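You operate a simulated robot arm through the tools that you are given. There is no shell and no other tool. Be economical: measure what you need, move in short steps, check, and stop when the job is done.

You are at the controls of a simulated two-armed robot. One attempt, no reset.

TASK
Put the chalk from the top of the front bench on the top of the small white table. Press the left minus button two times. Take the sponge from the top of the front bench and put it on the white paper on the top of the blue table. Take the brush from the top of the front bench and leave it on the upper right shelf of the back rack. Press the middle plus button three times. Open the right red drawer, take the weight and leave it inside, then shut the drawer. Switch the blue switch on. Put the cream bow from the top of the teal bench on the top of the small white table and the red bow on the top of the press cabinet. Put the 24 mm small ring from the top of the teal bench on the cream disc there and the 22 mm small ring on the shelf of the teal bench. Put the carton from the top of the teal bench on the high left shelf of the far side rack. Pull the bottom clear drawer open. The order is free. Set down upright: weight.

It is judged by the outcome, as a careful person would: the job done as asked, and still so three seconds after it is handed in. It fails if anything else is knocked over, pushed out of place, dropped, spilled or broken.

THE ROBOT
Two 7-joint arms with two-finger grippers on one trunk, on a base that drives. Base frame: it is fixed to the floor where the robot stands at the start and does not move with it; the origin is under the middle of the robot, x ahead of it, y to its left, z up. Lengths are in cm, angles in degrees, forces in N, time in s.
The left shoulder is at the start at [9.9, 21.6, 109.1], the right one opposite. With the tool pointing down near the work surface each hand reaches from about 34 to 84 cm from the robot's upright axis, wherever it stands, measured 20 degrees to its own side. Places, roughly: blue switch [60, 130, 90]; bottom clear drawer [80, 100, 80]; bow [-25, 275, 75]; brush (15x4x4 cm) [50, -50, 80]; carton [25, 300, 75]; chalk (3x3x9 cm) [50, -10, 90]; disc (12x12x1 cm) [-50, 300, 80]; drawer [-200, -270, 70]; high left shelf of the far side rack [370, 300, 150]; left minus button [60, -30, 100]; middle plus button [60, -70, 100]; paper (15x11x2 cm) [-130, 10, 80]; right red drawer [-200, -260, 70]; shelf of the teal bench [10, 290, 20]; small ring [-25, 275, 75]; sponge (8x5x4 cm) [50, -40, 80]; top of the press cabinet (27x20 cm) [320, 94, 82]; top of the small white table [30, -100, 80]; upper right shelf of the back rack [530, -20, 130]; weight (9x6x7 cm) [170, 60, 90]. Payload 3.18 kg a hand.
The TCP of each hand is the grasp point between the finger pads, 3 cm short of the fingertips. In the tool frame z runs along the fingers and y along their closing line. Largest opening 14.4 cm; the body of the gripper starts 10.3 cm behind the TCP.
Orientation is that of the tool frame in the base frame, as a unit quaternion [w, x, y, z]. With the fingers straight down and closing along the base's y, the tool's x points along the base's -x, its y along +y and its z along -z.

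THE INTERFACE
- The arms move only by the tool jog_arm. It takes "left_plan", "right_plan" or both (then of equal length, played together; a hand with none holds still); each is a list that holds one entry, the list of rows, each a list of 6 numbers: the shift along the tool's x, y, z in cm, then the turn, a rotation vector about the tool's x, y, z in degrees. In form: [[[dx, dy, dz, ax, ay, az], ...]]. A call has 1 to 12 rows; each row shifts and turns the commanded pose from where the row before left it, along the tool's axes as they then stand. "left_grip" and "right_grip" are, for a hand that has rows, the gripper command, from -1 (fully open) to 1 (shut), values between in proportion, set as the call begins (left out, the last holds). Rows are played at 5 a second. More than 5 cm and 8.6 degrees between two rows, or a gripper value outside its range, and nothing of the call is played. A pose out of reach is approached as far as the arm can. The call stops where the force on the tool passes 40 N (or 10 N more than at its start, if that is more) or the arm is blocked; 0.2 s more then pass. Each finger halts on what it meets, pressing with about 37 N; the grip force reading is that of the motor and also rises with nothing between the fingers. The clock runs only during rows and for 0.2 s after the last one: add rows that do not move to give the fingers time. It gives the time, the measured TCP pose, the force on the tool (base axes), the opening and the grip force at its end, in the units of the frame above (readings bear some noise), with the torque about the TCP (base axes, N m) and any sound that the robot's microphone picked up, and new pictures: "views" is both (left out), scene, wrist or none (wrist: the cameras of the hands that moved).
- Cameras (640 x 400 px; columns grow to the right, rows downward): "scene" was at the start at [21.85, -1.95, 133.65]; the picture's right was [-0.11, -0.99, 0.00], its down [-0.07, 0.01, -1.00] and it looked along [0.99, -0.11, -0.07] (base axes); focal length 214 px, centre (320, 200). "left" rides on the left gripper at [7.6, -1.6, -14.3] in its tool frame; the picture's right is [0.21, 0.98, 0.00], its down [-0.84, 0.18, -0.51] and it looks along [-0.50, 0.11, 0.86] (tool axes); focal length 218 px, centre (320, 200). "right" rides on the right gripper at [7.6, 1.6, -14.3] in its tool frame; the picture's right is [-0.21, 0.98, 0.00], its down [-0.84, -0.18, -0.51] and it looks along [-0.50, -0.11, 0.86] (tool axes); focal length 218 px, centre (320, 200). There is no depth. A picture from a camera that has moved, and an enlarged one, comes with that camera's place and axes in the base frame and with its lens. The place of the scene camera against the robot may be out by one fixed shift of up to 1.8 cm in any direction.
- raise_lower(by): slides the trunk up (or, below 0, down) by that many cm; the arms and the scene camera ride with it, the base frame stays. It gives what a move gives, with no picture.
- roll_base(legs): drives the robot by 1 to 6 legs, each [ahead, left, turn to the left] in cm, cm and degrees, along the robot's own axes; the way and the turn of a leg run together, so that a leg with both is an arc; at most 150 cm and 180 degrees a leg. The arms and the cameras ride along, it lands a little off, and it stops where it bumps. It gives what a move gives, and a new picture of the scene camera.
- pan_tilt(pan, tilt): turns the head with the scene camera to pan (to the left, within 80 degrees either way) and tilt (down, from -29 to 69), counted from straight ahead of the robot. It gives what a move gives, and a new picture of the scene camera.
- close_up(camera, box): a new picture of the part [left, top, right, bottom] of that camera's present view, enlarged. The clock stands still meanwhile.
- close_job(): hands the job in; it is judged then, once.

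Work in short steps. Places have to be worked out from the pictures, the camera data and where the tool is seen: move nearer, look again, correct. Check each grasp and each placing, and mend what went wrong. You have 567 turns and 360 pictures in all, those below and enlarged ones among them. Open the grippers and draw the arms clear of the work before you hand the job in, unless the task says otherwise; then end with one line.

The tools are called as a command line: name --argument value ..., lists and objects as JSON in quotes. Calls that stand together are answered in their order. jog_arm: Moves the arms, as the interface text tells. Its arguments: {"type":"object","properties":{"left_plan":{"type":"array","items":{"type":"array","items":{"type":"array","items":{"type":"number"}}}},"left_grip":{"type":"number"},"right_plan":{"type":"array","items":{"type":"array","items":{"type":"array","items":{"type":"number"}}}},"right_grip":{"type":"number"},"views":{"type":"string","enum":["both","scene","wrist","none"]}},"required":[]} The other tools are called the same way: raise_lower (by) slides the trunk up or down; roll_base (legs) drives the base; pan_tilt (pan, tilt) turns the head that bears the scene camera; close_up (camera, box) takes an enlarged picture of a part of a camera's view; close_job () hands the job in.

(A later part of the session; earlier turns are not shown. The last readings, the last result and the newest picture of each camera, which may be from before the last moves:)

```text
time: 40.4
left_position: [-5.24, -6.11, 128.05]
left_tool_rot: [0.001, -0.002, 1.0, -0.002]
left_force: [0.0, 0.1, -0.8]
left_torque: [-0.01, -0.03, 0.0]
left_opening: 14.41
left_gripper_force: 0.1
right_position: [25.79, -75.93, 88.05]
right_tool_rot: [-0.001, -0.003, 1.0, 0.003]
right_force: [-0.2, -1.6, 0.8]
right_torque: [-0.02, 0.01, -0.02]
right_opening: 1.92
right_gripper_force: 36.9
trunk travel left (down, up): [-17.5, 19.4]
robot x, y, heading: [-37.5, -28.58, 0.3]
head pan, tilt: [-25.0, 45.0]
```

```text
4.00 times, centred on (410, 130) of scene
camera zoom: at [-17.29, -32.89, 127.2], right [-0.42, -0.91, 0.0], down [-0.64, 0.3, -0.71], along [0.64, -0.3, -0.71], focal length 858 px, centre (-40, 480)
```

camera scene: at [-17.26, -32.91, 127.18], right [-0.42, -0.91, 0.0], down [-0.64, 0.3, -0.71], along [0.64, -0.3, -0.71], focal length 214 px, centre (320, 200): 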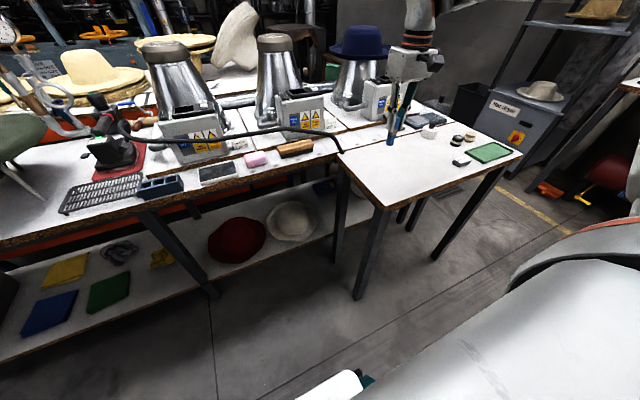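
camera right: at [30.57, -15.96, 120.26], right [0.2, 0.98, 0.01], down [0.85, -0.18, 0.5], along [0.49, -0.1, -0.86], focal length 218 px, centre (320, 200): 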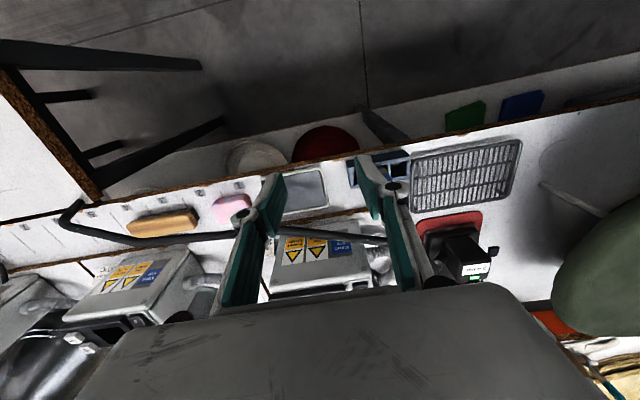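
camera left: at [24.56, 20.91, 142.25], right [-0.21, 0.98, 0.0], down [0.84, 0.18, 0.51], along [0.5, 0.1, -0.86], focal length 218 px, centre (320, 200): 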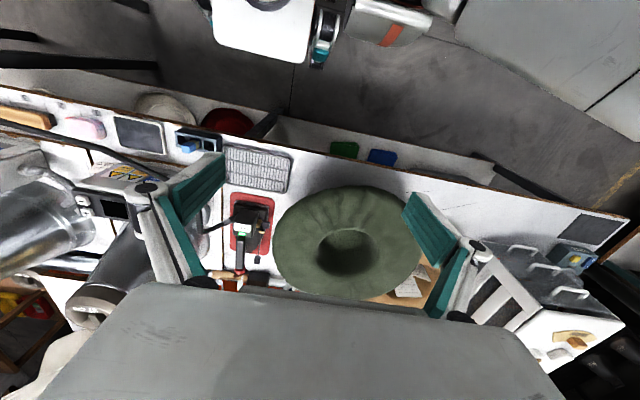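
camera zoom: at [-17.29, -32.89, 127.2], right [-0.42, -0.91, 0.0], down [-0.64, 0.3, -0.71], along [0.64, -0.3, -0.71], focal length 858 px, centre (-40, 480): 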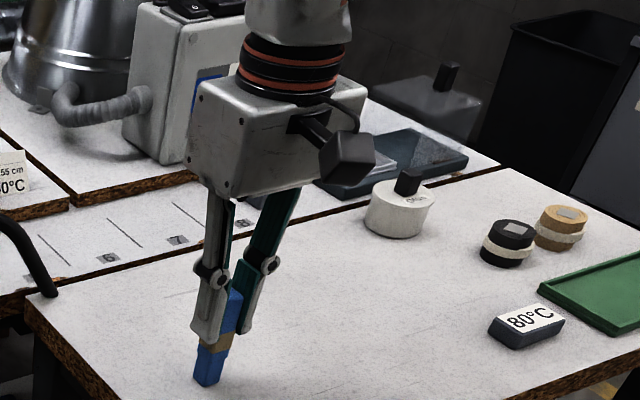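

jog_arm --right_plan '[[[0, 0, 0.4, 0, 0, 0], [0, 0, 0.4, 0, 0, 0]]]' --views "none"

jog_arm --right_plan '[[[0, 0, 0.4, 0, 0, 0]]]' --views "none"

close_up --camera "scene" --box '[350, 120, 430, 170]'

```text
time: 41.0
left_position: [-5.62, -5.91, 128.22]
left_tool_rot: [0.004, -0.001, 1.0, -0.003]
left_force: [0.0, 0.0, 0.1]
left_torque: [-0.03, -0.02, -0.02]
left_opening: 14.41
left_gripper_force: 0.1
right_position: [25.77, -75.99, 87.88]
right_tool_rot: [0.003, -0.004, 1.0, 0.002]
right_force: [-4.6, -3.5, 35.2]
right_torque: [-0.31, 0.33, -0.04]
right_opening: 1.96
right_gripper_force: 36.6
trunk travel left (down, up): [-17.5, 19.4]
robot x, y, heading: [-37.39, -29.1, -0.0]
head pan, tilt: [-25.0, 45.0]
```

```text
time: 41.4
left_position: [-5.34, -5.99, 128.14]
left_tool_rot: [0.002, -0.002, 1.0, -0.002]
left_force: [0.8, -0.1, -0.2]
left_torque: [0.0, -0.01, 0.02]
left_opening: 14.39
left_gripper_force: 0.0
right_position: [25.91, -75.9, 87.36]
right_tool_rot: [0.002, -0.004, 1.0, 0.003]
right_force: [3.0, -3.3, 36.6]
right_torque: [-0.15, -0.27, -0.03]
right_opening: 1.92
right_gripper_force: 36.5
trunk travel left (down, up): [-17.5, 19.4]
robot x, y, heading: [-37.32, -28.5, -0.0]
head pan, tilt: [-25.0, 45.0]
```

```text
8.00 times, centred on (390, 145) of scene
camera zoom: at [-17.51, -32.73, 127.26], right [-0.42, -0.91, 0.0], down [-0.64, 0.3, -0.71], along [0.64, -0.3, -0.71], focal length 1716 px, centre (-240, 640)
```

zoom: 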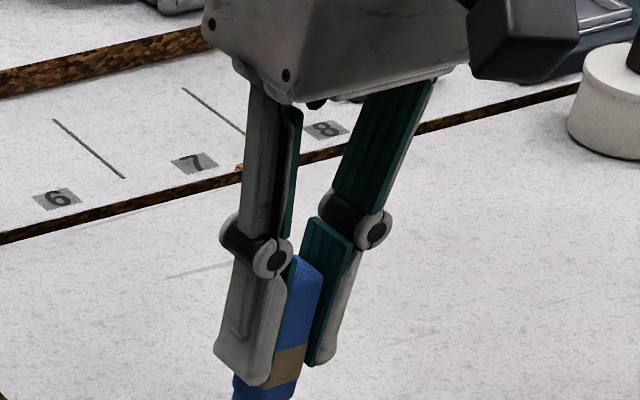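

Contact at z≈88. Back up 0.5 cm, release, and rise.

jog_arm --right_plan '[[[0, 0, -0.5, 0, 0, 0], [0, 0, 0, 0, 0, 0]]]' --views "none"

jog_arm --right_plan '[[[0, 0, 0, 0, 0, 0], [0, 0, 0, 0, 0, 0], [0, 0, -2.5, 0, 0, 0], [0, 0, -3, 0, 0, 0], [0, 0, -3, 0, 0, 0], [0, 0, -3, 0, 0, 0]]]' --right_grip 0.4 --views "wrist"

```text
time: 42.0
left_position: [-5.34, -5.89, 128.14]
left_tool_rot: [0.001, -0.002, 1.0, -0.001]
left_force: [0.6, -0.3, 0.4]
left_torque: [0.02, 0.0, 0.03]
left_opening: 14.4
left_gripper_force: 0.1
right_position: [25.73, -75.92, 87.29]
right_tool_rot: [-0.003, -0.004, 1.0, 0.004]
right_force: [7.0, -0.3, 20.1]
right_torque: [0.03, -0.64, 0.02]
right_opening: 1.91
right_gripper_force: 36.7
trunk travel left (down, up): [-17.5, 19.4]
robot x, y, heading: [-37.63, -28.6, -0.2]
head pan, tilt: [-25.0, 45.0]
```

```text
time: 43.4
left_position: [-5.29, -6.01, 128.14]
left_tool_rot: [0.001, -0.002, 1.0, -0.001]
left_force: [0.0, -0.1, 0.1]
left_torque: [-0.02, -0.02, 0.0]
left_opening: 14.38
left_gripper_force: 0.1
right_position: [25.96, -76.2, 98.98]
right_tool_rot: [-0.003, -0.003, 1.0, 0.004]
right_force: [0.4, 0.2, -0.2]
right_torque: [-0.03, 0.01, 0.01]
right_opening: 4.28
right_gripper_force: 0.1
trunk travel left (down, up): [-17.5, 19.4]
robot x, y, heading: [-37.44, -28.61, 0.0]
head pan, tilt: [-25.0, 45.0]
camera right: at [18.28, -74.57, 113.22], right [0.2, 0.98, 0.01], down [0.85, -0.18, 0.5], along [0.49, -0.1, -0.86], focal length 218 px, centre (320, 200)
```

right: 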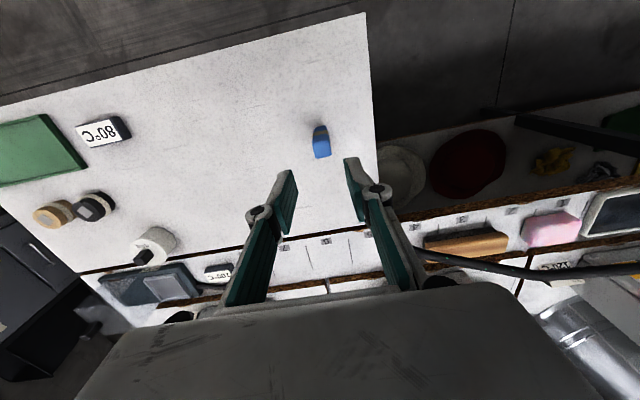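

Chalk is placed. Next, sponge and brush under the raised cable; enlarge that region from the head and check the chalk.

close_up --camera "scene" --box '[190, 90, 350, 190]'

close_up --camera "right" --box '[300, 110, 640, 323]'

close_up --camera "scene" --box '[330, 100, 490, 200]'

```text
4.00 times, centred on (270, 140) of scene
camera zoom: at [-17.33, -32.88, 127.21], right [-0.42, -0.91, 0.0], down [-0.64, 0.3, -0.71], along [0.64, -0.3, -0.71], focal length 858 px, centre (520, 440)
```

zoom: 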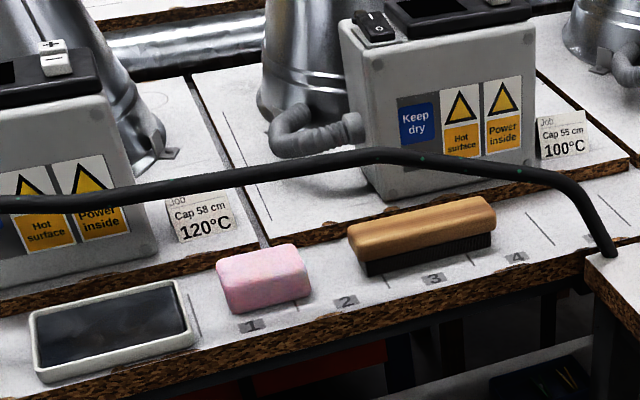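

```text
1.88 times, centred on (470, 216) of right
camera zoom: at [18.28, -74.57, 113.22], right [0.2, 0.98, 0.01], down [0.85, -0.18, 0.5], along [0.49, -0.1, -0.86], focal length 410 px, centre (38, 169)
```

zoom: 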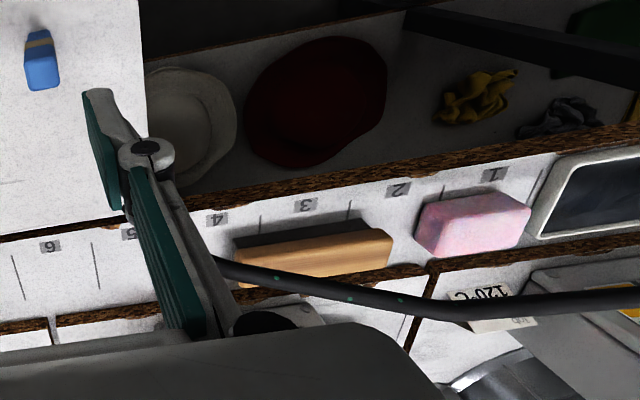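

```text
4.00 times, centred on (410, 150) of scene
camera zoom: at [-17.33, -32.88, 127.21], right [-0.42, -0.91, 0.0], down [-0.64, 0.3, -0.71], along [0.64, -0.3, -0.71], focal length 858 px, centre (-40, 400)
```

zoom: 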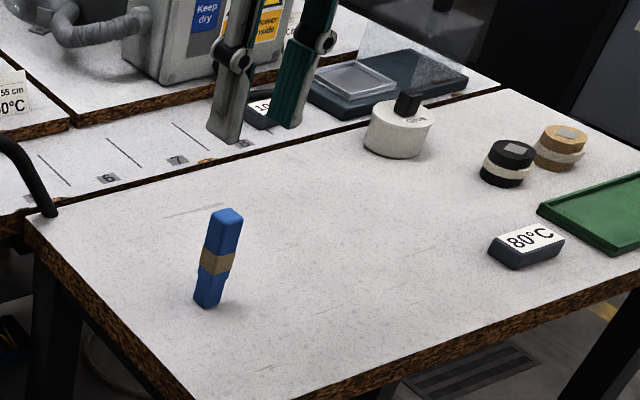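

Chalk stands on the table. Now I need accurate cable geometry near the brush, so I raise the hand and drive so the wrist camera looks along it.

jog_arm --right_plan '[[[0, 0, -3, 0, 0, 0], [0, 0, -3, 0, 0, 0]]]' --right_grip 1 --views "none"

roll_base --legs '[[0, 25, 0], [8, 0, 0]]'

close_up --camera "right" --box '[100, 40, 540, 315]'

```text
time: 44.0
left_position: [-5.24, -6.02, 128.16]
left_tool_rot: [0.0, -0.001, 1.0, -0.002]
left_force: [1.1, 0.0, -0.3]
left_torque: [0.0, -0.03, 0.0]
left_opening: 14.41
left_gripper_force: 0.1
right_position: [26.04, -76.12, 105.06]
right_tool_rot: [-0.002, -0.003, 1.0, 0.004]
right_force: [0.0, 0.9, 1.1]
right_torque: [-0.03, 0.01, 0.05]
right_opening: 0.04
right_gripper_force: 30.7
trunk travel left (down, up): [-17.5, 19.4]
robot x, y, heading: [-37.63, -28.54, 0.2]
head pan, tilt: [-25.0, 45.0]
```

```text
time: 47.4
left_position: [2.83, 17.95, 128.17]
left_tool_rot: [0.0, 0.0, 1.0, -0.002]
left_force: [0.9, -0.1, -0.2]
left_torque: [0.0, 0.03, -0.01]
left_opening: 14.43
left_gripper_force: 0.2
right_position: [33.63, -52.26, 104.96]
right_tool_rot: [-0.002, -0.001, 1.0, 0.004]
right_force: [0.0, -0.2, -0.1]
right_torque: [0.01, 0.05, 0.0]
right_opening: 0.0
right_gripper_force: 31.0
trunk travel left (down, up): [-17.5, 19.4]
robot x, y, heading: [-29.44, -3.95, -0.1]
head pan, tilt: [-25.0, 45.0]
camera scene: at [-9.36, -8.78, 127.19], right [-0.43, -0.9, 0.0], down [-0.64, 0.3, -0.71], along [0.64, -0.3, -0.71], focal length 214 px, centre (320, 200)
```

scene: 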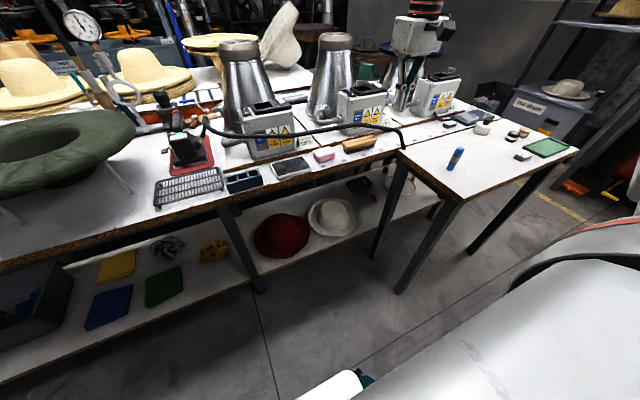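

```text
1.45 times, centred on (320, 178) of right
camera zoom: at [26.13, -50.71, 119.25], right [0.21, 0.98, 0.01], down [0.85, -0.18, 0.5], along [0.49, -0.1, -0.86], focal length 318 px, centre (320, 233)
```

zoom: 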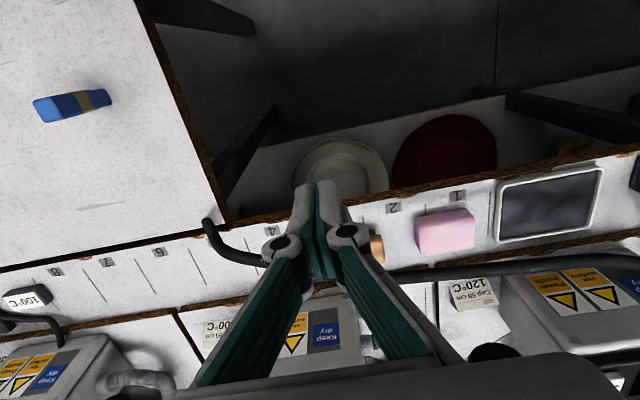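

Chalk stands still. I lower the hand in the free space before the bench edge for a second, lower view to triangulate the cable.

jog_arm --right_plan '[[[0, 0, 3, 0, 0, 0], [0, 0, 3, 0, 0, 0], [0, 0, 3, 0, 0, 0], [0, 0, 3, 0, 0, 0], [0, 0, 3, 0, 0, 0]]]' --views "none"

close_up --camera "right" --box '[100, 40, 540, 315]'

```text
time: 48.6
left_position: [2.79, 17.91, 128.06]
left_tool_rot: [-0.001, 0.001, 1.0, -0.002]
left_force: [0.2, 0.8, -0.7]
left_torque: [0.02, 0.03, 0.0]
left_opening: 14.41
left_gripper_force: 0.0
right_position: [33.53, -52.09, 89.88]
right_tool_rot: [-0.002, 0.0, 1.0, 0.004]
right_force: [0.0, -0.1, -0.3]
right_torque: [0.05, -0.04, 0.0]
right_opening: 0.0
right_gripper_force: 30.7
trunk travel left (down, up): [-17.5, 19.4]
robot x, y, heading: [-29.62, -4.26, -0.2]
head pan, tilt: [-25.0, 45.0]
```

```text
1.45 times, centred on (320, 178) of right
camera zoom: at [26.0, -50.62, 104.19], right [0.21, 0.98, 0.01], down [0.85, -0.18, 0.5], along [0.49, -0.1, -0.87], focal length 318 px, centre (320, 233)
```

zoom: 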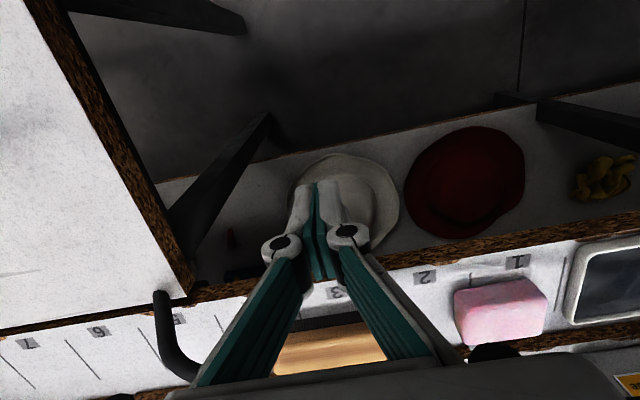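

Cable elbow ≈[45,-65,88], over the brush ≈[46,-52,93]. I'll come in under it with the hand pitched forward about 65°. First back up a little and try the pitch in free space.

roll_base --legs '[[-8, 10, 0]]'

jog_arm --right_plan '[[[0, 0, 0, 0, -8.2, 0], [0, 0, 0, 0, -8.2, 0], [0, 0, 0, 0, -8.2, 0], [0, 0, 0, 0, -8.2, 0], [0, 0, 0, 0, -8.2, 0], [0, 0, 0, 0, -8.2, 0], [0, 0, 0, 0, -8.2, 0], [0, 0, 0, 0, -8.2, 0]]]' --right_grip -0.32 --views "wrist"

```text
time: 50.1
left_position: [-5.08, 27.81, 128.01]
left_tool_rot: [0.0, 0.001, 1.0, -0.002]
left_force: [0.4, 0.9, -0.8]
left_torque: [-0.01, 0.0, -0.02]
left_opening: 14.4
left_gripper_force: 0.0
right_position: [25.61, -42.47, 90.06]
right_tool_rot: [-0.003, -0.002, 1.0, 0.004]
right_force: [-0.2, 0.2, 0.4]
right_torque: [0.02, -0.03, -0.02]
right_opening: 0.0
right_gripper_force: 30.8
trunk travel left (down, up): [-17.5, 19.4]
robot x, y, heading: [-37.03, 5.32, -0.5]
head pan, tilt: [-25.0, 45.0]
camera scene: at [-17.29, 1.05, 127.18], right [-0.43, -0.9, 0.0], down [-0.64, 0.3, -0.71], along [0.64, -0.3, -0.71], focal length 214 px, centre (320, 200)
```

scene: 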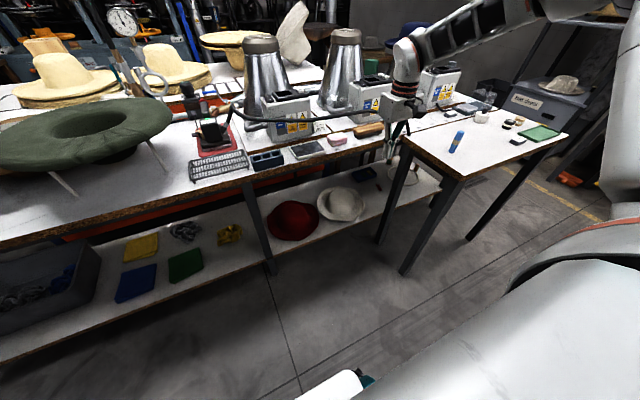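

```text
time: 51.9
left_position: [-4.97, 27.58, 128.04]
left_tool_rot: [0.0, 0.0, 1.0, 0.0]
left_force: [-0.5, 0.0, -0.4]
left_torque: [0.05, -0.01, 0.02]
left_opening: 14.4
left_gripper_force: 0.0
right_position: [25.99, -45.45, 90.17]
right_tool_rot: [0.54, 0.001, 0.842, 0.003]
right_force: [0.6, -0.1, 0.5]
right_torque: [-0.01, 0.02, 0.03]
right_opening: 9.49
right_gripper_force: 0.1
right hand out of reach, approached as far as the arm can: row 2, 3, 4
trunk travel left (down, up): [-17.5, 19.4]
robot x, y, heading: [-37.63, 5.04, -0.4]
head pan, tilt: [-25.0, 45.0]
camera right: at [9.92, -43.7, 89.17], right [0.09, 0.98, 0.2], down [-0.11, -0.19, 0.98], along [0.99, -0.11, 0.09], focal length 218 px, centre (320, 200)
```

right: 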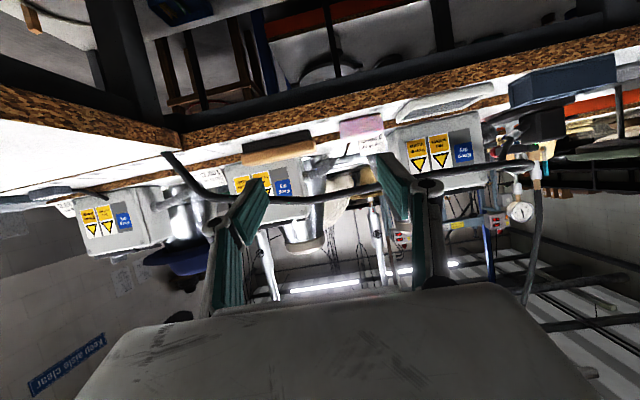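

Pitch works. The horizontal view puts the cable at z≈91–93 over the sponge/brush, leaving room beneath. I align with the sponge (y≈-39) and drop to z≈84 before the bench.

roll_base --legs '[[8, 6.2, 0]]'

jog_arm --right_plan '[[[2.7, 0, 1.25, 0, 0, 0], [2.7, 0, 1.25, 0, 0, 0]]]' --right_grip -0.42 --views "none"

close_up --camera "right" --box '[200, 20, 520, 220]'

```text
time: 53.1
left_position: [2.84, 33.88, 128.0]
left_tool_rot: [0.0, 0.001, 1.0, -0.002]
left_force: [0.2, 0.4, 0.6]
left_torque: [-0.08, 0.0, 0.02]
left_opening: 14.4
left_gripper_force: 0.1
right_position: [33.97, -39.17, 90.12]
right_tool_rot: [0.539, 0.001, 0.842, 0.004]
right_force: [0.5, -0.4, 0.6]
right_torque: [0.01, -0.03, -0.04]
right_opening: 9.5
right_gripper_force: 0.0
trunk travel left (down, up): [-17.5, 19.4]
robot x, y, heading: [-29.49, 11.87, -0.6]
head pan, tilt: [-25.0, 45.0]
camera scene: at [-9.31, 7.14, 127.18], right [-0.43, -0.9, 0.0], down [-0.64, 0.3, -0.71], along [0.64, -0.3, -0.71], focal length 214 px, centre (320, 200)
```

scene: 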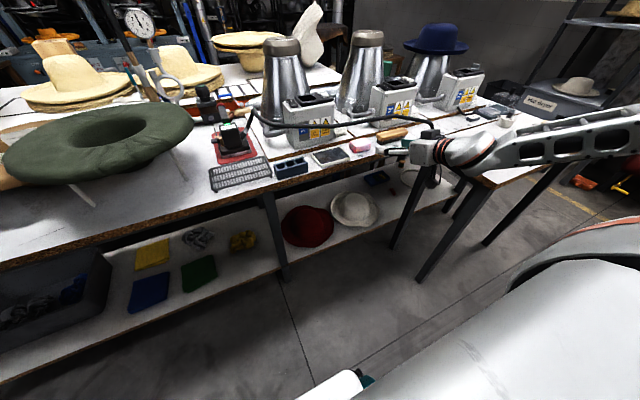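

```text
time: 53.7
left_position: [2.83, 33.82, 127.95]
left_tool_rot: [-0.001, 0.001, 1.0, -0.001]
left_force: [0.0, 0.1, 0.2]
left_torque: [-0.03, -0.01, -0.01]
left_opening: 14.41
left_gripper_force: 0.0
right_position: [33.93, -39.44, 84.1]
right_tool_rot: [0.539, 0.001, 0.842, 0.004]
right_force: [-0.5, -1.0, -0.4]
right_torque: [0.04, 0.01, 0.02]
right_opening: 10.22
right_gripper_force: 0.0
trunk travel left (down, up): [-17.5, 19.4]
robot x, y, heading: [-29.46, 11.43, -0.5]
head pan, tilt: [-25.0, 45.0]
```

```text
2.00 times, centred on (360, 120) of right
camera zoom: at [17.74, -37.59, 83.14], right [0.09, 0.98, 0.2], down [-0.11, -0.19, 0.98], along [0.99, -0.11, 0.09], focal length 436 px, centre (240, 360)
```

zoom: 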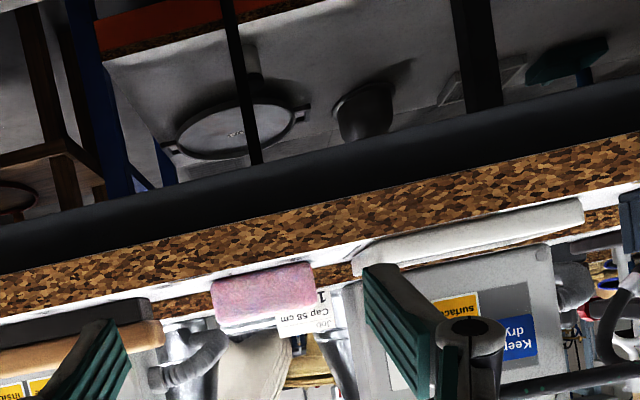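

Sponge centred at about y≈-38.6. Advance 8 cm with the base, then check alignment.

roll_base --legs '[[7, 0.8, 0.4]]'

close_up --camera "right" --box '[160, 40, 480, 240]'

```text
time: 54.7
left_position: [9.68, 34.87, 127.95]
left_tool_rot: [0.0, -0.003, 1.0, -0.002]
left_force: [1.8, -0.3, 0.4]
left_torque: [-0.01, 0.09, 0.0]
left_opening: 14.42
left_gripper_force: 0.0
right_position: [41.18, -37.93, 84.1]
right_tool_rot: [0.541, -0.001, 0.841, 0.005]
right_force: [-0.3, -0.2, 0.5]
right_torque: [0.0, -0.01, 0.02]
right_opening: 10.23
right_gripper_force: 0.1
trunk travel left (down, up): [-17.5, 19.4]
robot x, y, heading: [-22.53, 12.43, 0.4]
head pan, tilt: [-25.0, 45.0]
camera scene: at [-2.37, 8.02, 127.17], right [-0.42, -0.91, 0.0], down [-0.64, 0.3, -0.71], along [0.64, -0.3, -0.71], focal length 214 px, centre (320, 200)
```

scene: 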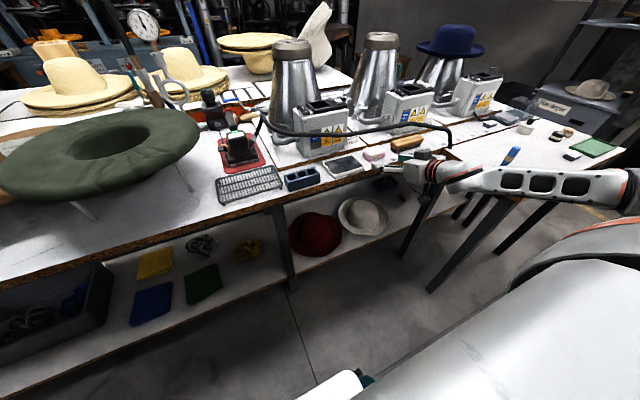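

```text
2.00 times, centred on (320, 140) of right
camera zoom: at [25.04, -36.4, 83.14], right [0.08, 0.98, 0.2], down [-0.11, -0.19, 0.98], along [0.99, -0.1, 0.09], focal length 436 px, centre (320, 320)
```

zoom: 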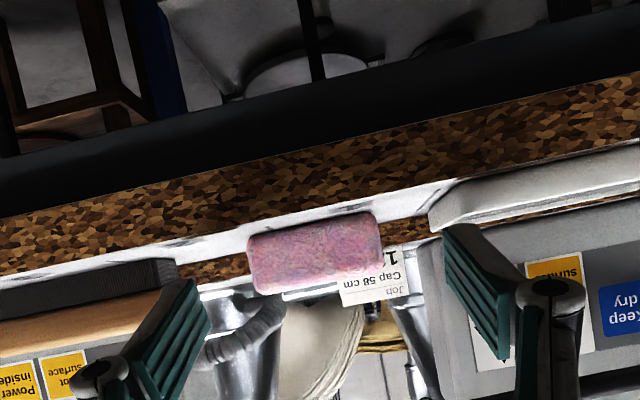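

Aligned; advance the fingers around the sponge and close.

jog_arm --right_plan '[[[-1.01, -0.1, 2.21, 0, 0, 0], [-1.01, -0.1, 2.21, 0, 0, 0], [-1.01, -0.1, 2.21, 0, 0, 0], [0, 0, 0, 0, 0, 0]]]' --views "wrist"

```text
time: 55.7
left_position: [9.48, 34.94, 128.03]
left_tool_rot: [0.0, -0.004, 1.0, -0.002]
left_force: [-0.5, -0.1, 0.4]
left_torque: [-0.02, -0.02, -0.03]
left_opening: 14.39
left_gripper_force: 0.1
right_position: [48.35, -38.28, 84.29]
right_tool_rot: [0.539, -0.002, 0.842, 0.005]
right_force: [1.0, -1.0, 1.1]
right_torque: [0.0, -0.02, 0.04]
right_opening: 10.21
right_gripper_force: 0.2
trunk travel left (down, up): [-17.5, 19.4]
robot x, y, heading: [-22.54, 12.21, 0.4]
head pan, tilt: [-25.0, 45.0]
camera right: at [32.18, -36.68, 83.2], right [0.08, 0.98, 0.2], down [-0.11, -0.19, 0.98], along [0.99, -0.1, 0.09], focal length 218 px, centre (320, 200)
```

right: 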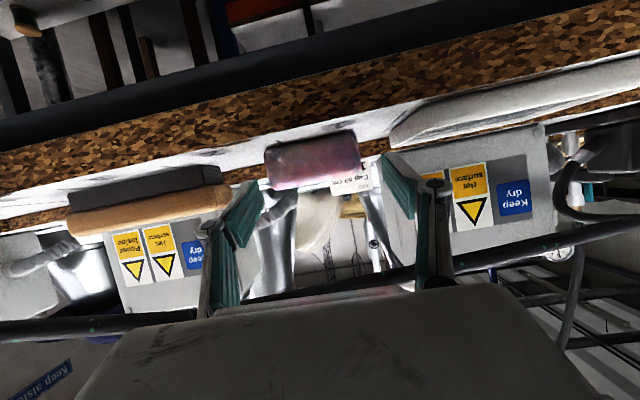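

Advance another 2 cm, then close.

jog_arm --right_plan '[[[-0.4, 0, 0.9, 0, 0, 0], [-0.4, 0, 0.9, 0, 0, 0]]]' --views "none"

jog_arm --right_plan '[[[0, 0, 0, 0, 0, 0], [0, 0, 0, 0, 0, 0], [0, 0, 0, 0, 0, 0], [0, 0, 0, 0, 0, 0]]]' --right_grip 1 --views "wrist"

```text
time: 56.3
left_position: [9.51, 34.91, 128.05]
left_tool_rot: [0.0, -0.003, 1.0, -0.002]
left_force: [-1.2, 1.2, 0.4]
left_torque: [-0.03, 0.02, -0.03]
left_opening: 14.41
left_gripper_force: 0.1
right_position: [50.46, -38.28, 84.13]
right_tool_rot: [0.54, -0.003, 0.842, 0.006]
right_force: [1.1, 0.2, 0.6]
right_torque: [0.01, 0.02, -0.01]
right_opening: 10.22
right_gripper_force: 0.0
trunk travel left (down, up): [-17.5, 19.4]
robot x, y, heading: [-22.43, 12.06, 0.2]
head pan, tilt: [-25.0, 45.0]
```

```text
time: 57.3
left_position: [9.66, 34.91, 128.07]
left_tool_rot: [0.0, -0.003, 1.0, -0.001]
left_force: [0.3, 1.1, 1.0]
left_torque: [-0.04, -0.01, 0.01]
left_opening: 14.37
left_gripper_force: 0.1
right_position: [50.36, -38.25, 84.17]
right_tool_rot: [0.539, -0.002, 0.842, 0.006]
right_force: [0.5, 1.2, 1.4]
right_torque: [0.02, 0.03, 0.01]
right_opening: 7.14
right_gripper_force: 37.2
trunk travel left (down, up): [-17.5, 19.4]
robot x, y, heading: [-22.92, 12.28, -0.0]
head pan, tilt: [-25.0, 45.0]
camera right: at [34.21, -36.66, 83.13], right [0.08, 0.98, 0.2], down [-0.11, -0.19, 0.98], along [0.99, -0.1, 0.09], focal length 218 px, centre (320, 200)
```

right: 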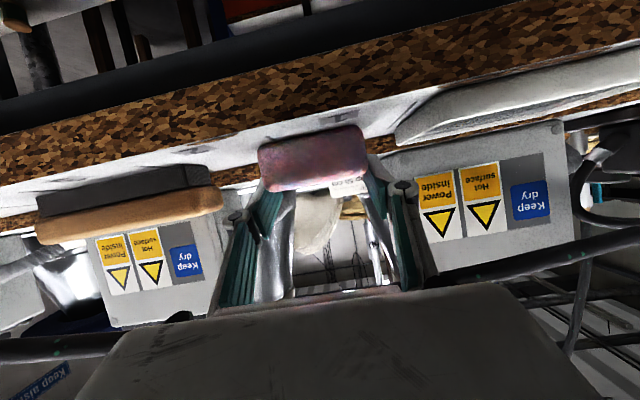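

Sponge gripped (7.1 cm). Lift slightly and withdraw.

jog_arm --right_plan '[[[-0.9, 0, -0.4, 0, 0, 0], [-0.5, 0, -0.2, 0, 0, 0]]]' --views "none"

roll_base --legs '[[-20, 0, 0]]'

pan_tilt --pan 80 --tilt 25

```text
time: 57.9
left_position: [9.52, 34.84, 128.0]
left_tool_rot: [0.0, -0.003, 1.0, -0.002]
left_force: [0.5, 0.4, -0.1]
left_torque: [-0.01, 0.0, -0.01]
left_opening: 14.42
left_gripper_force: 0.0
right_position: [50.41, -38.3, 85.69]
right_tool_rot: [0.54, -0.002, 0.842, 0.006]
right_force: [0.5, 0.3, -0.4]
right_torque: [-0.01, -0.01, 0.01]
right_opening: 7.12
right_gripper_force: 36.9
trunk travel left (down, up): [-17.5, 19.4]
robot x, y, heading: [-22.79, 12.34, 0.4]
head pan, tilt: [-25.0, 45.0]
```

```text
time: 59.5
left_position: [-10.2, 34.74, 128.07]
left_tool_rot: [0.001, -0.002, 1.0, -0.002]
left_force: [-1.3, -0.1, 0.1]
left_torque: [-0.01, -0.08, 0.02]
left_opening: 14.37
left_gripper_force: 0.1
right_position: [30.51, -38.24, 85.62]
right_tool_rot: [0.539, -0.002, 0.842, 0.006]
right_force: [-0.1, 0.3, -0.3]
right_torque: [-0.01, 0.02, 0.0]
right_opening: 7.11
right_gripper_force: 37.2
trunk travel left (down, up): [-17.5, 19.4]
robot x, y, heading: [-42.68, 12.38, 0.4]
head pan, tilt: [-25.0, 45.0]
camera scene: at [-22.25, 7.93, 127.19], right [-0.42, -0.91, 0.0], down [-0.64, 0.3, -0.71], along [0.64, -0.3, -0.71], focal length 214 px, centre (320, 200)
```

scene: 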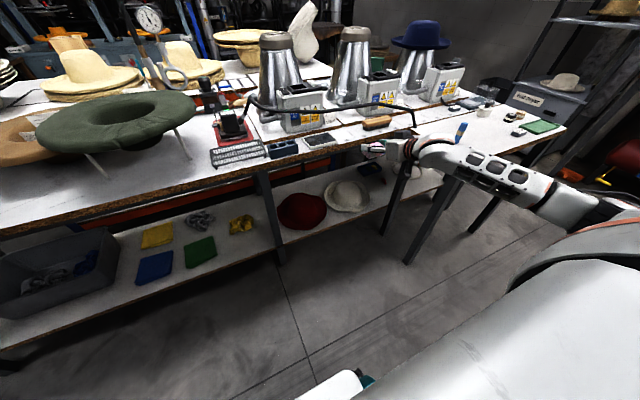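

```text
time: 61.3
left_position: [-10.23, 34.72, 128.01]
left_tool_rot: [0.0, -0.003, 1.0, -0.002]
left_force: [0.5, 0.9, 0.2]
left_torque: [0.03, 0.0, -0.01]
left_opening: 14.41
left_gripper_force: 0.0
right_position: [30.62, -38.35, 85.64]
right_tool_rot: [0.539, -0.002, 0.842, 0.006]
right_force: [-0.5, -0.1, -0.3]
right_torque: [-0.01, 0.0, 0.02]
right_opening: 7.12
right_gripper_force: 37.5
trunk travel left (down, up): [-17.5, 19.4]
robot x, y, heading: [-42.47, 12.28, 0.0]
head pan, tilt: [80.0, 25.0]
camera scene: at [-27.99, 20.43, 130.24], right [0.99, -0.17, 0.0], down [-0.07, -0.42, -0.91], along [0.16, 0.89, -0.42], focal length 214 px, centre (320, 200)
```

scene: 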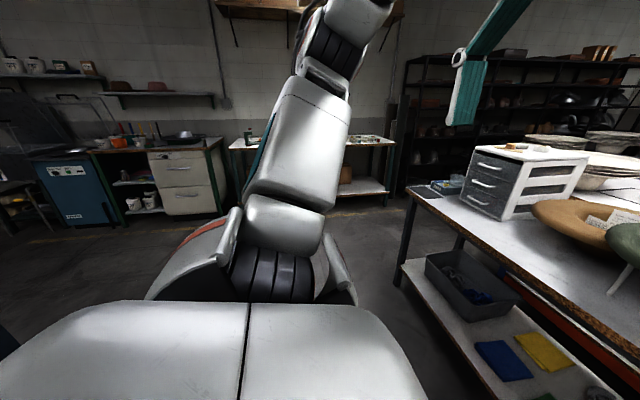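

Before turning, look at the right side to check for obstacles.

pan_tilt --pan -80 --tilt 20

```text
time: 63.8
left_position: [-10.15, 34.84, 128.09]
left_tool_rot: [0.0, -0.003, 1.0, -0.002]
left_force: [0.1, 0.1, 0.9]
left_torque: [0.01, -0.01, 0.02]
left_opening: 14.39
left_gripper_force: 0.1
right_position: [30.57, -38.25, 85.73]
right_tool_rot: [0.539, -0.002, 0.842, 0.006]
right_force: [0.8, -0.5, -0.8]
right_torque: [-0.02, -0.01, 0.0]
right_opening: 7.15
right_gripper_force: 37.1
trunk travel left (down, up): [-17.5, 19.4]
robot x, y, heading: [-42.28, 12.39, 0.1]
head pan, tilt: [-80.0, 20.0]
camera scene: at [-27.92, 2.18, 131.05], right [-0.98, -0.18, 0.0], down [-0.06, 0.34, -0.94], along [0.17, -0.92, -0.34], focal length 214 px, centre (320, 200)
```

scene: 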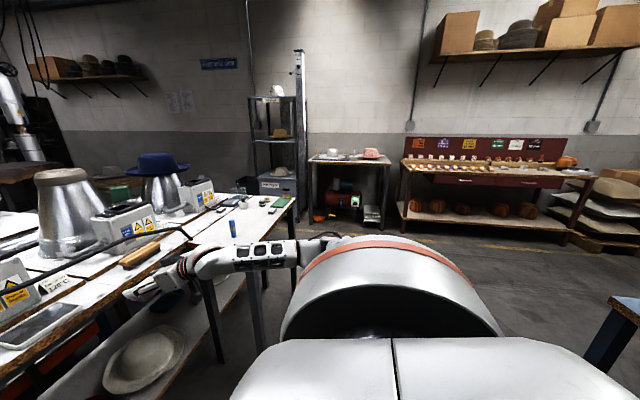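

The way right is clear; the blue table's corner is near [-106,-64]. I raise the trunk a bit, turn right 90°, then look at the blue table.

raise_lower --by 12

roll_base --legs '[[0, 0, -90]]'

pan_tilt --pan -70 --tilt 30

```text
time: 65.3
left_position: [-16.69, 34.69, 143.65]
left_tool_rot: [0.078, -0.004, 0.997, -0.002]
left_force: [0.8, -0.3, -0.4]
left_torque: [0.03, 0.04, -0.01]
left_opening: 14.43
left_gripper_force: 0.1
right_position: [30.72, -38.35, 97.49]
right_tool_rot: [0.539, -0.002, 0.842, 0.006]
right_force: [0.6, 0.1, -0.4]
right_torque: [0.02, -0.01, -0.02]
right_opening: 7.1
right_gripper_force: 36.7
trunk travel left (down, up): [-29.5, 7.4]
robot x, y, heading: [-42.16, 12.24, 0.3]
head pan, tilt: [-80.0, 20.0]
```

```text
time: 69.5
left_position: [-20.11, -13.79, 143.73]
left_tool_rot: [0.053, 0.706, 0.704, -0.057]
left_force: [-0.5, 0.5, 0.7]
left_torque: [0.0, -0.03, 0.02]
left_opening: 14.42
left_gripper_force: 0.1
right_position: [-93.75, -60.04, 97.7]
right_tool_rot: [0.383, 0.598, 0.593, -0.38]
right_force: [-0.1, -0.5, 0.0]
right_torque: [0.0, 0.01, 0.02]
right_opening: 7.12
right_gripper_force: 37.1
trunk travel left (down, up): [-29.5, 7.4]
robot x, y, heading: [-42.24, 12.5, -90.5]
head pan, tilt: [-80.0, 20.0]
camera scene: at [-50.62, 5.28, 143.58], right [-0.16, 0.99, 0.0], down [0.34, 0.06, -0.94], along [-0.93, -0.15, -0.34], focal length 214 px, centre (320, 200)
```

scene: 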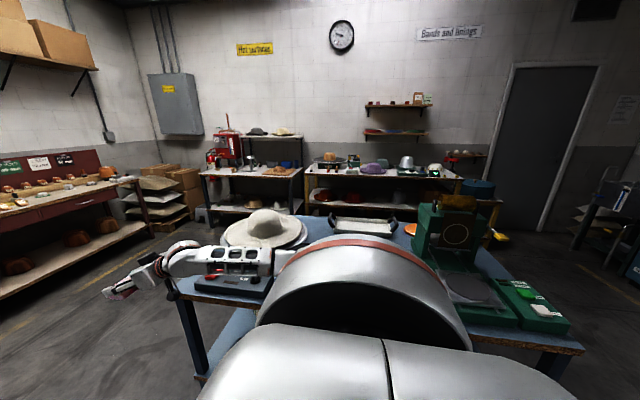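

```text
time: 70.2
left_position: [-20.17, -13.66, 143.65]
left_tool_rot: [0.054, 0.706, 0.704, -0.057]
left_force: [0.0, 0.4, -0.9]
left_torque: [-0.02, 0.01, 0.03]
left_opening: 14.42
left_gripper_force: 0.2
right_position: [-93.74, -60.16, 97.66]
right_tool_rot: [0.384, 0.597, 0.593, -0.38]
right_force: [0.1, 0.1, -1.0]
right_torque: [-0.03, 0.0, -0.01]
right_opening: 7.15
right_gripper_force: 37.6
trunk travel left (down, up): [-29.5, 7.4]
robot x, y, heading: [-42.22, 12.67, -90.7]
head pan, tilt: [-70.0, 30.0]
camera scene: at [-49.95, 3.8, 141.98], right [-0.33, 0.94, 0.0], down [0.47, 0.17, -0.87], along [-0.82, -0.29, -0.5], focal length 214 px, centre (320, 200)
```

scene: 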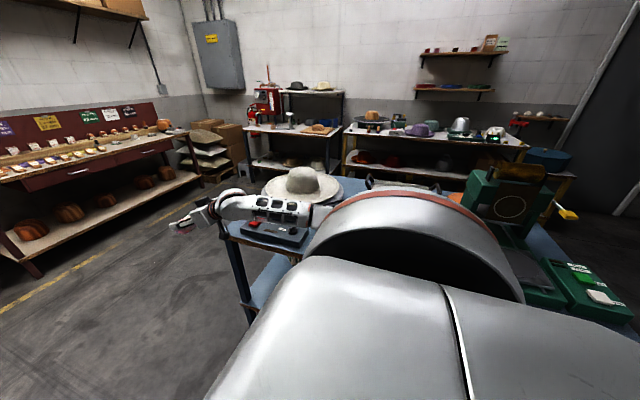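

The table spans x<-107, y≈-63…74. Shift away (+x) then finish the turn to face it.

roll_base --legs '[[0, 27, 0], [0, 0, -89.5]]'

pan_tilt --pan 0 --tilt 35

```text
time: 77.0
left_position: [-41.8, -10.18, 143.75]
left_tool_rot: [-0.003, 0.997, -0.001, -0.079]
left_force: [-0.7, 0.2, -0.2]
left_torque: [-0.01, -0.01, 0.02]
left_opening: 14.43
left_gripper_force: 0.1
right_position: [-88.23, 63.26, 97.56]
right_tool_rot: [0.004, 0.842, -0.002, -0.539]
right_force: [0.3, 0.8, -0.6]
right_torque: [-0.01, -0.01, 0.02]
right_opening: 7.12
right_gripper_force: 37.2
trunk travel left (down, up): [-29.5, 7.4]
robot x, y, heading: [-15.81, 12.34, 179.5]
head pan, tilt: [-70.0, 30.0]
camera scene: at [-22.48, 19.68, 141.98], right [0.94, 0.34, 0.0], down [0.17, -0.47, -0.87], along [-0.29, 0.82, -0.5], focal length 214 px, centre (320, 200)
```

scene: 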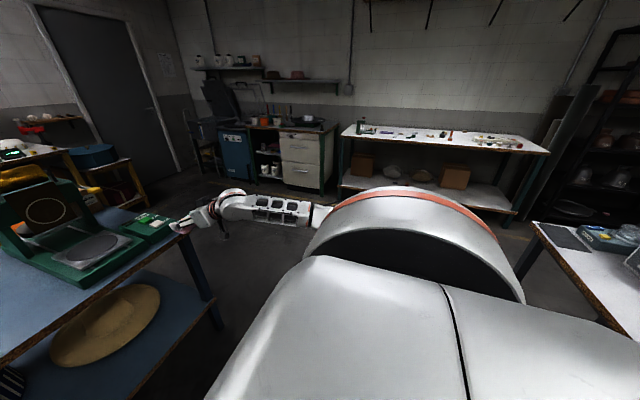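

```text
time: 78.4
left_position: [-41.74, -10.17, 143.77]
left_tool_rot: [-0.002, 0.997, -0.001, -0.079]
left_force: [-0.4, 0.0, 0.0]
left_torque: [0.0, 0.03, -0.01]
left_opening: 14.38
left_gripper_force: 0.1
right_position: [-88.3, 63.4, 97.56]
right_tool_rot: [0.003, 0.842, -0.002, -0.539]
right_force: [-0.7, -0.4, 0.2]
right_torque: [0.03, 0.02, 0.0]
right_opening: 7.15
right_gripper_force: 36.7
trunk travel left (down, up): [-29.5, 7.4]
robot x, y, heading: [-15.31, 12.0, 179.5]
head pan, tilt: [0.0, 35.0]
camera scene: at [-28.25, 11.21, 141.2], right [0.01, 1.0, 0.0], down [0.57, 0.0, -0.82], along [-0.82, 0.01, -0.57], focal length 214 px, centre (320, 200)
```

scene: 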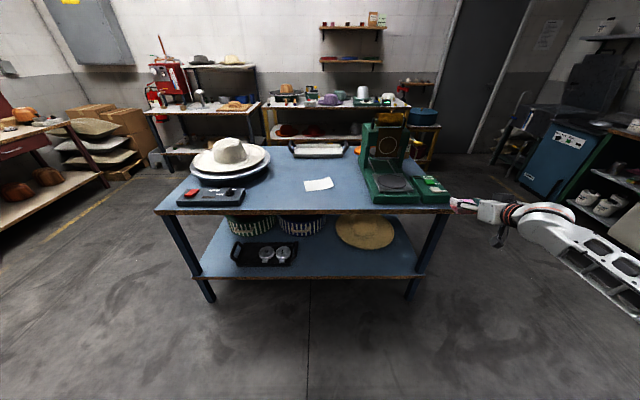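

Paper ≈[-129,9.5]. Drive left 54 so the hand lines up with the paper, then ahead.

roll_base --legs '[[0, 54, 0], [22, 0, 0]]'

close_up --camera "right" --box '[0, 0, 640, 400]'

```text
time: 85.0
left_position: [-64.2, -65.05, 143.71]
left_tool_rot: [-0.003, 0.997, -0.005, -0.079]
left_force: [-0.6, -0.1, -1.3]
left_torque: [0.0, -0.04, 0.0]
left_opening: 14.4
left_gripper_force: 0.0
right_position: [-110.23, 8.85, 97.56]
right_tool_rot: [0.002, 0.842, -0.005, -0.539]
right_force: [-0.8, -0.8, -0.2]
right_torque: [-0.01, -0.01, 0.02]
right_opening: 7.11
right_gripper_force: 36.9
trunk travel left (down, up): [-29.5, 7.4]
robot x, y, heading: [-37.99, -42.88, 179.2]
head pan, tilt: [0.0, 35.0]
camera scene: at [-50.59, -43.77, 141.19], right [0.02, 1.0, 0.0], down [0.57, -0.01, -0.82], along [-0.82, 0.01, -0.57], focal length 214 px, centre (320, 200)
```

scene: 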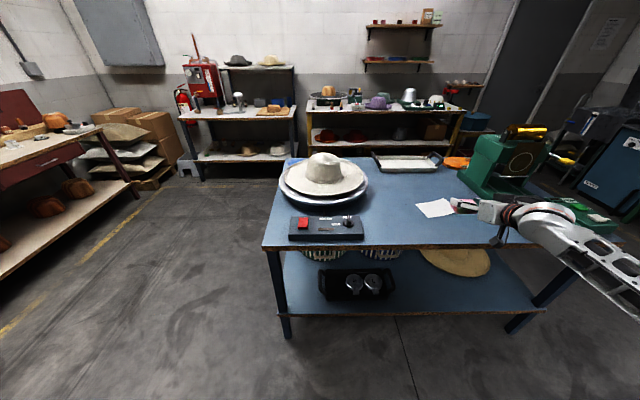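

```text
1.00 times, centred on (320, 200) of right (not enlarged: the box is as wide or as high as the picture)
camera zoom: at [-94.04, 7.16, 96.64], right [-0.1, -0.98, 0.2], down [0.11, 0.19, 0.98], along [-0.99, 0.12, 0.09], focal length 218 px, centre (320, 200)
```

zoom: 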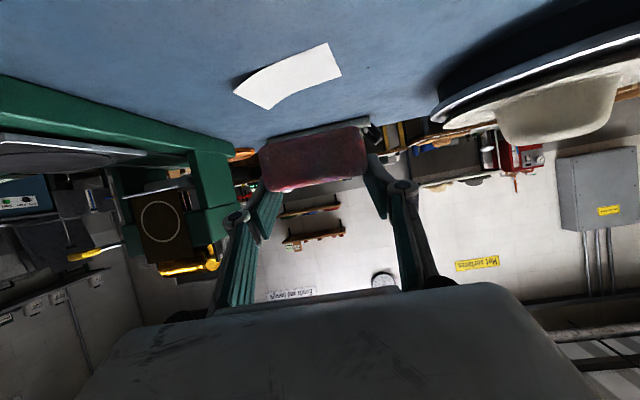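

Estimates for the paper differ by ~2 cm; go closer, lower, and look again.

roll_base --legs '[[8, -2, 0.6]]'

close_up --camera "right" --box '[160, 0, 480, 200]'

close_up --camera "scene" --box '[380, 150, 540, 250]'

```text
time: 86.1
left_position: [-72.12, -63.1, 143.62]
left_tool_rot: [-0.002, 0.997, 0.0, -0.078]
left_force: [-0.7, 0.2, -0.3]
left_torque: [0.02, -0.01, 0.0]
left_opening: 14.38
left_gripper_force: 0.0
right_position: [-118.65, 10.19, 97.57]
right_tool_rot: [0.004, 0.842, -0.002, -0.54]
right_force: [-0.4, 0.0, -0.1]
right_torque: [0.04, 0.0, 0.04]
right_opening: 7.09
right_gripper_force: 36.8
trunk travel left (down, up): [-29.5, 7.4]
robot x, y, heading: [-45.96, -41.03, 179.6]
head pan, tilt: [0.0, 35.0]
camera scene: at [-58.62, -41.8, 141.19], right [0.01, 1.0, 0.0], down [0.57, 0.0, -0.82], along [-0.82, 0.0, -0.57], focal length 214 px, centre (320, 200)
```

scene: 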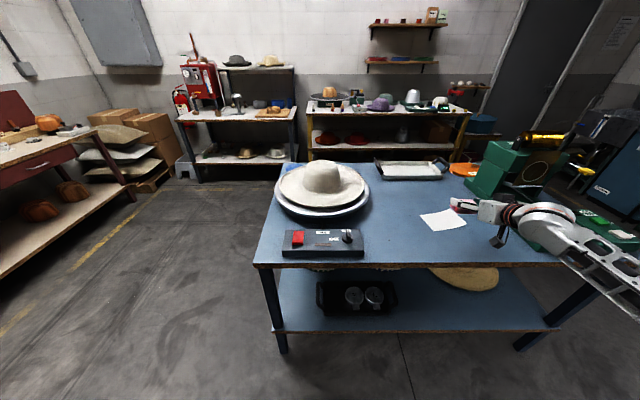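

```text
2.00 times, centred on (320, 100) of right
camera zoom: at [-102.57, 8.69, 96.64], right [-0.09, -0.98, 0.2], down [0.11, 0.19, 0.98], along [-0.99, 0.11, 0.09], focal length 436 px, centre (320, 400)
```

zoom: 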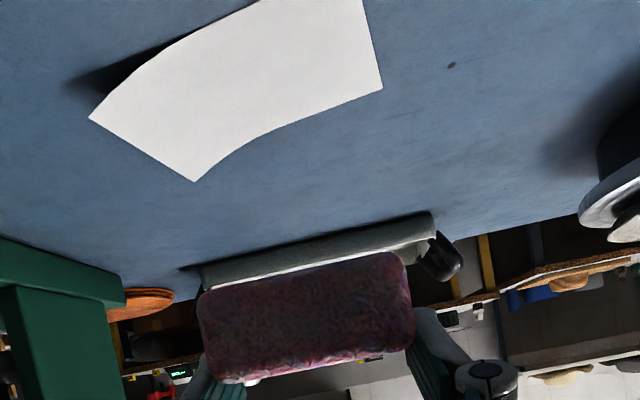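

```text
4.00 times, centred on (460, 200) of scene
camera zoom: at [-58.62, -41.8, 141.19], right [0.01, 1.0, 0.0], down [0.57, 0.0, -0.82], along [-0.82, 0.0, -0.57], focal length 858 px, centre (-240, 200)
```

zoom: 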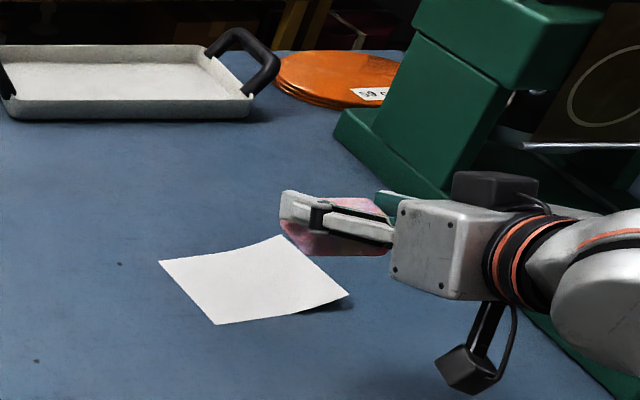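

Camera module would hit the table at this pitch, so I reduce the pitch to ~45° and advance over the paper (centre ≈[-130.3,12.5]).

jog_arm --right_plan '[[[0, 0, 0, 0, 6.7, 0], [0, 0, 0, 0, 6.7, 0], [0, 0, 0, 0, 6.7, 0]]]' --views "none"

roll_base --legs '[[11.5, -2.3, 0.3]]'

close_up --camera "right" --box '[160, 0, 480, 200]'

```text
time: 86.9
left_position: [-72.1, -63.36, 143.8]
left_tool_rot: [-0.004, 0.997, 0.0, -0.079]
left_force: [-0.3, 0.1, 0.4]
left_torque: [-0.01, -0.01, -0.03]
left_opening: 14.41
left_gripper_force: 0.1
right_position: [-118.71, 10.09, 97.53]
right_tool_rot: [0.003, 0.923, -0.001, -0.384]
right_force: [0.1, -0.4, -0.5]
right_torque: [0.01, 0.0, 0.0]
right_opening: 7.12
right_gripper_force: 37.8
trunk travel left (down, up): [-29.5, 7.4]
robot x, y, heading: [-46.25, -41.09, 179.7]
head pan, tilt: [0.0, 35.0]
```

```text
time: 88.1
left_position: [-83.31, -61.1, 143.66]
left_tool_rot: [-0.003, 0.997, 0.002, -0.079]
left_force: [-0.7, 0.7, 0.2]
left_torque: [0.01, -0.05, -0.01]
left_opening: 14.39
left_gripper_force: 0.1
right_position: [-130.31, 12.17, 97.55]
right_tool_rot: [0.006, 0.923, 0.002, -0.384]
right_force: [0.2, -0.1, -0.1]
right_torque: [0.0, 0.02, -0.02]
right_opening: 7.12
right_gripper_force: 36.7
trunk travel left (down, up): [-29.5, 7.4]
robot x, y, heading: [-57.41, -38.66, -180.2]
head pan, tilt: [0.0, 35.0]
camera scene: at [-69.91, -39.56, 141.19], right [0.0, 1.0, 0.0], down [0.57, 0.0, -0.82], along [-0.82, 0.0, -0.57], focal length 214 px, centre (320, 200)
```

scene: 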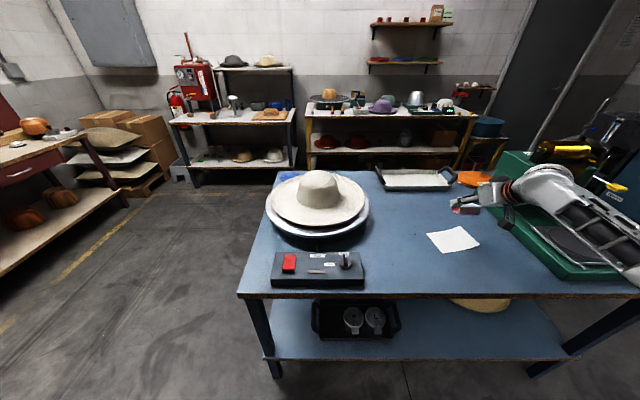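

```text
2.00 times, centred on (320, 100) of right
camera zoom: at [-114.79, 10.71, 102.25], right [-0.14, -0.98, 0.16], down [-0.24, 0.19, 0.95], along [-0.96, 0.1, -0.26], focal length 436 px, centre (320, 400)
```

zoom: 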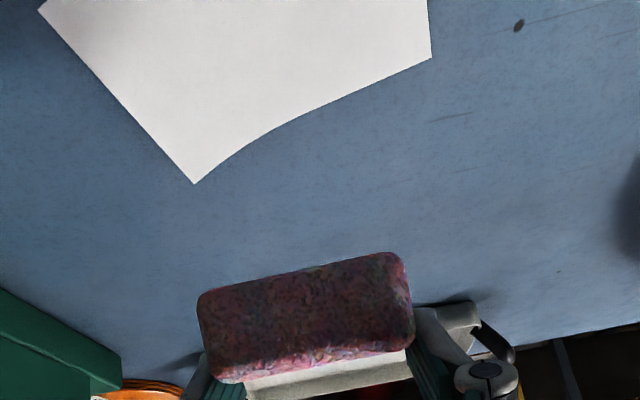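

Hand is above the paper. Check the forearm's clearance to the green press before lowering.

pan_tilt --pan -35 --tilt 40

```text
time: 89.2
left_position: [-83.28, -61.01, 143.67]
left_tool_rot: [-0.002, 0.997, 0.002, -0.078]
left_force: [-0.3, -0.3, 0.1]
left_torque: [0.0, 0.0, 0.01]
left_opening: 14.4
left_gripper_force: 0.0
right_position: [-130.16, 12.19, 97.52]
right_tool_rot: [0.005, 0.923, 0.001, -0.385]
right_force: [-0.1, 0.5, -0.2]
right_torque: [0.04, 0.0, -0.02]
right_opening: 7.11
right_gripper_force: 36.9
trunk travel left (down, up): [-29.5, 7.4]
robot x, y, heading: [-57.47, -38.31, -180.2]
head pan, tilt: [-35.0, 40.0]
camera scene: at [-67.99, -34.69, 140.44], right [0.57, 0.82, 0.0], down [0.53, -0.37, -0.77], along [-0.63, 0.44, -0.64], focal length 214 px, centre (320, 200)
```

scene: 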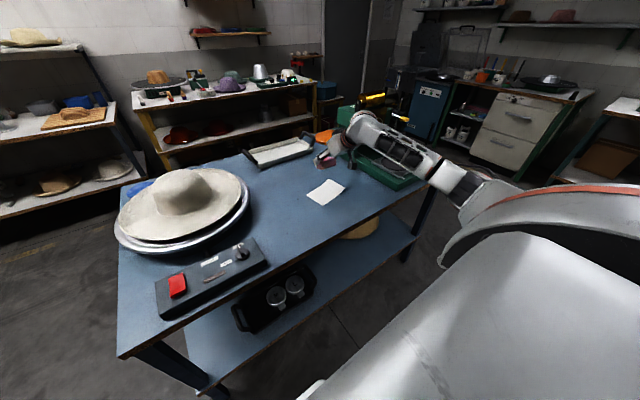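

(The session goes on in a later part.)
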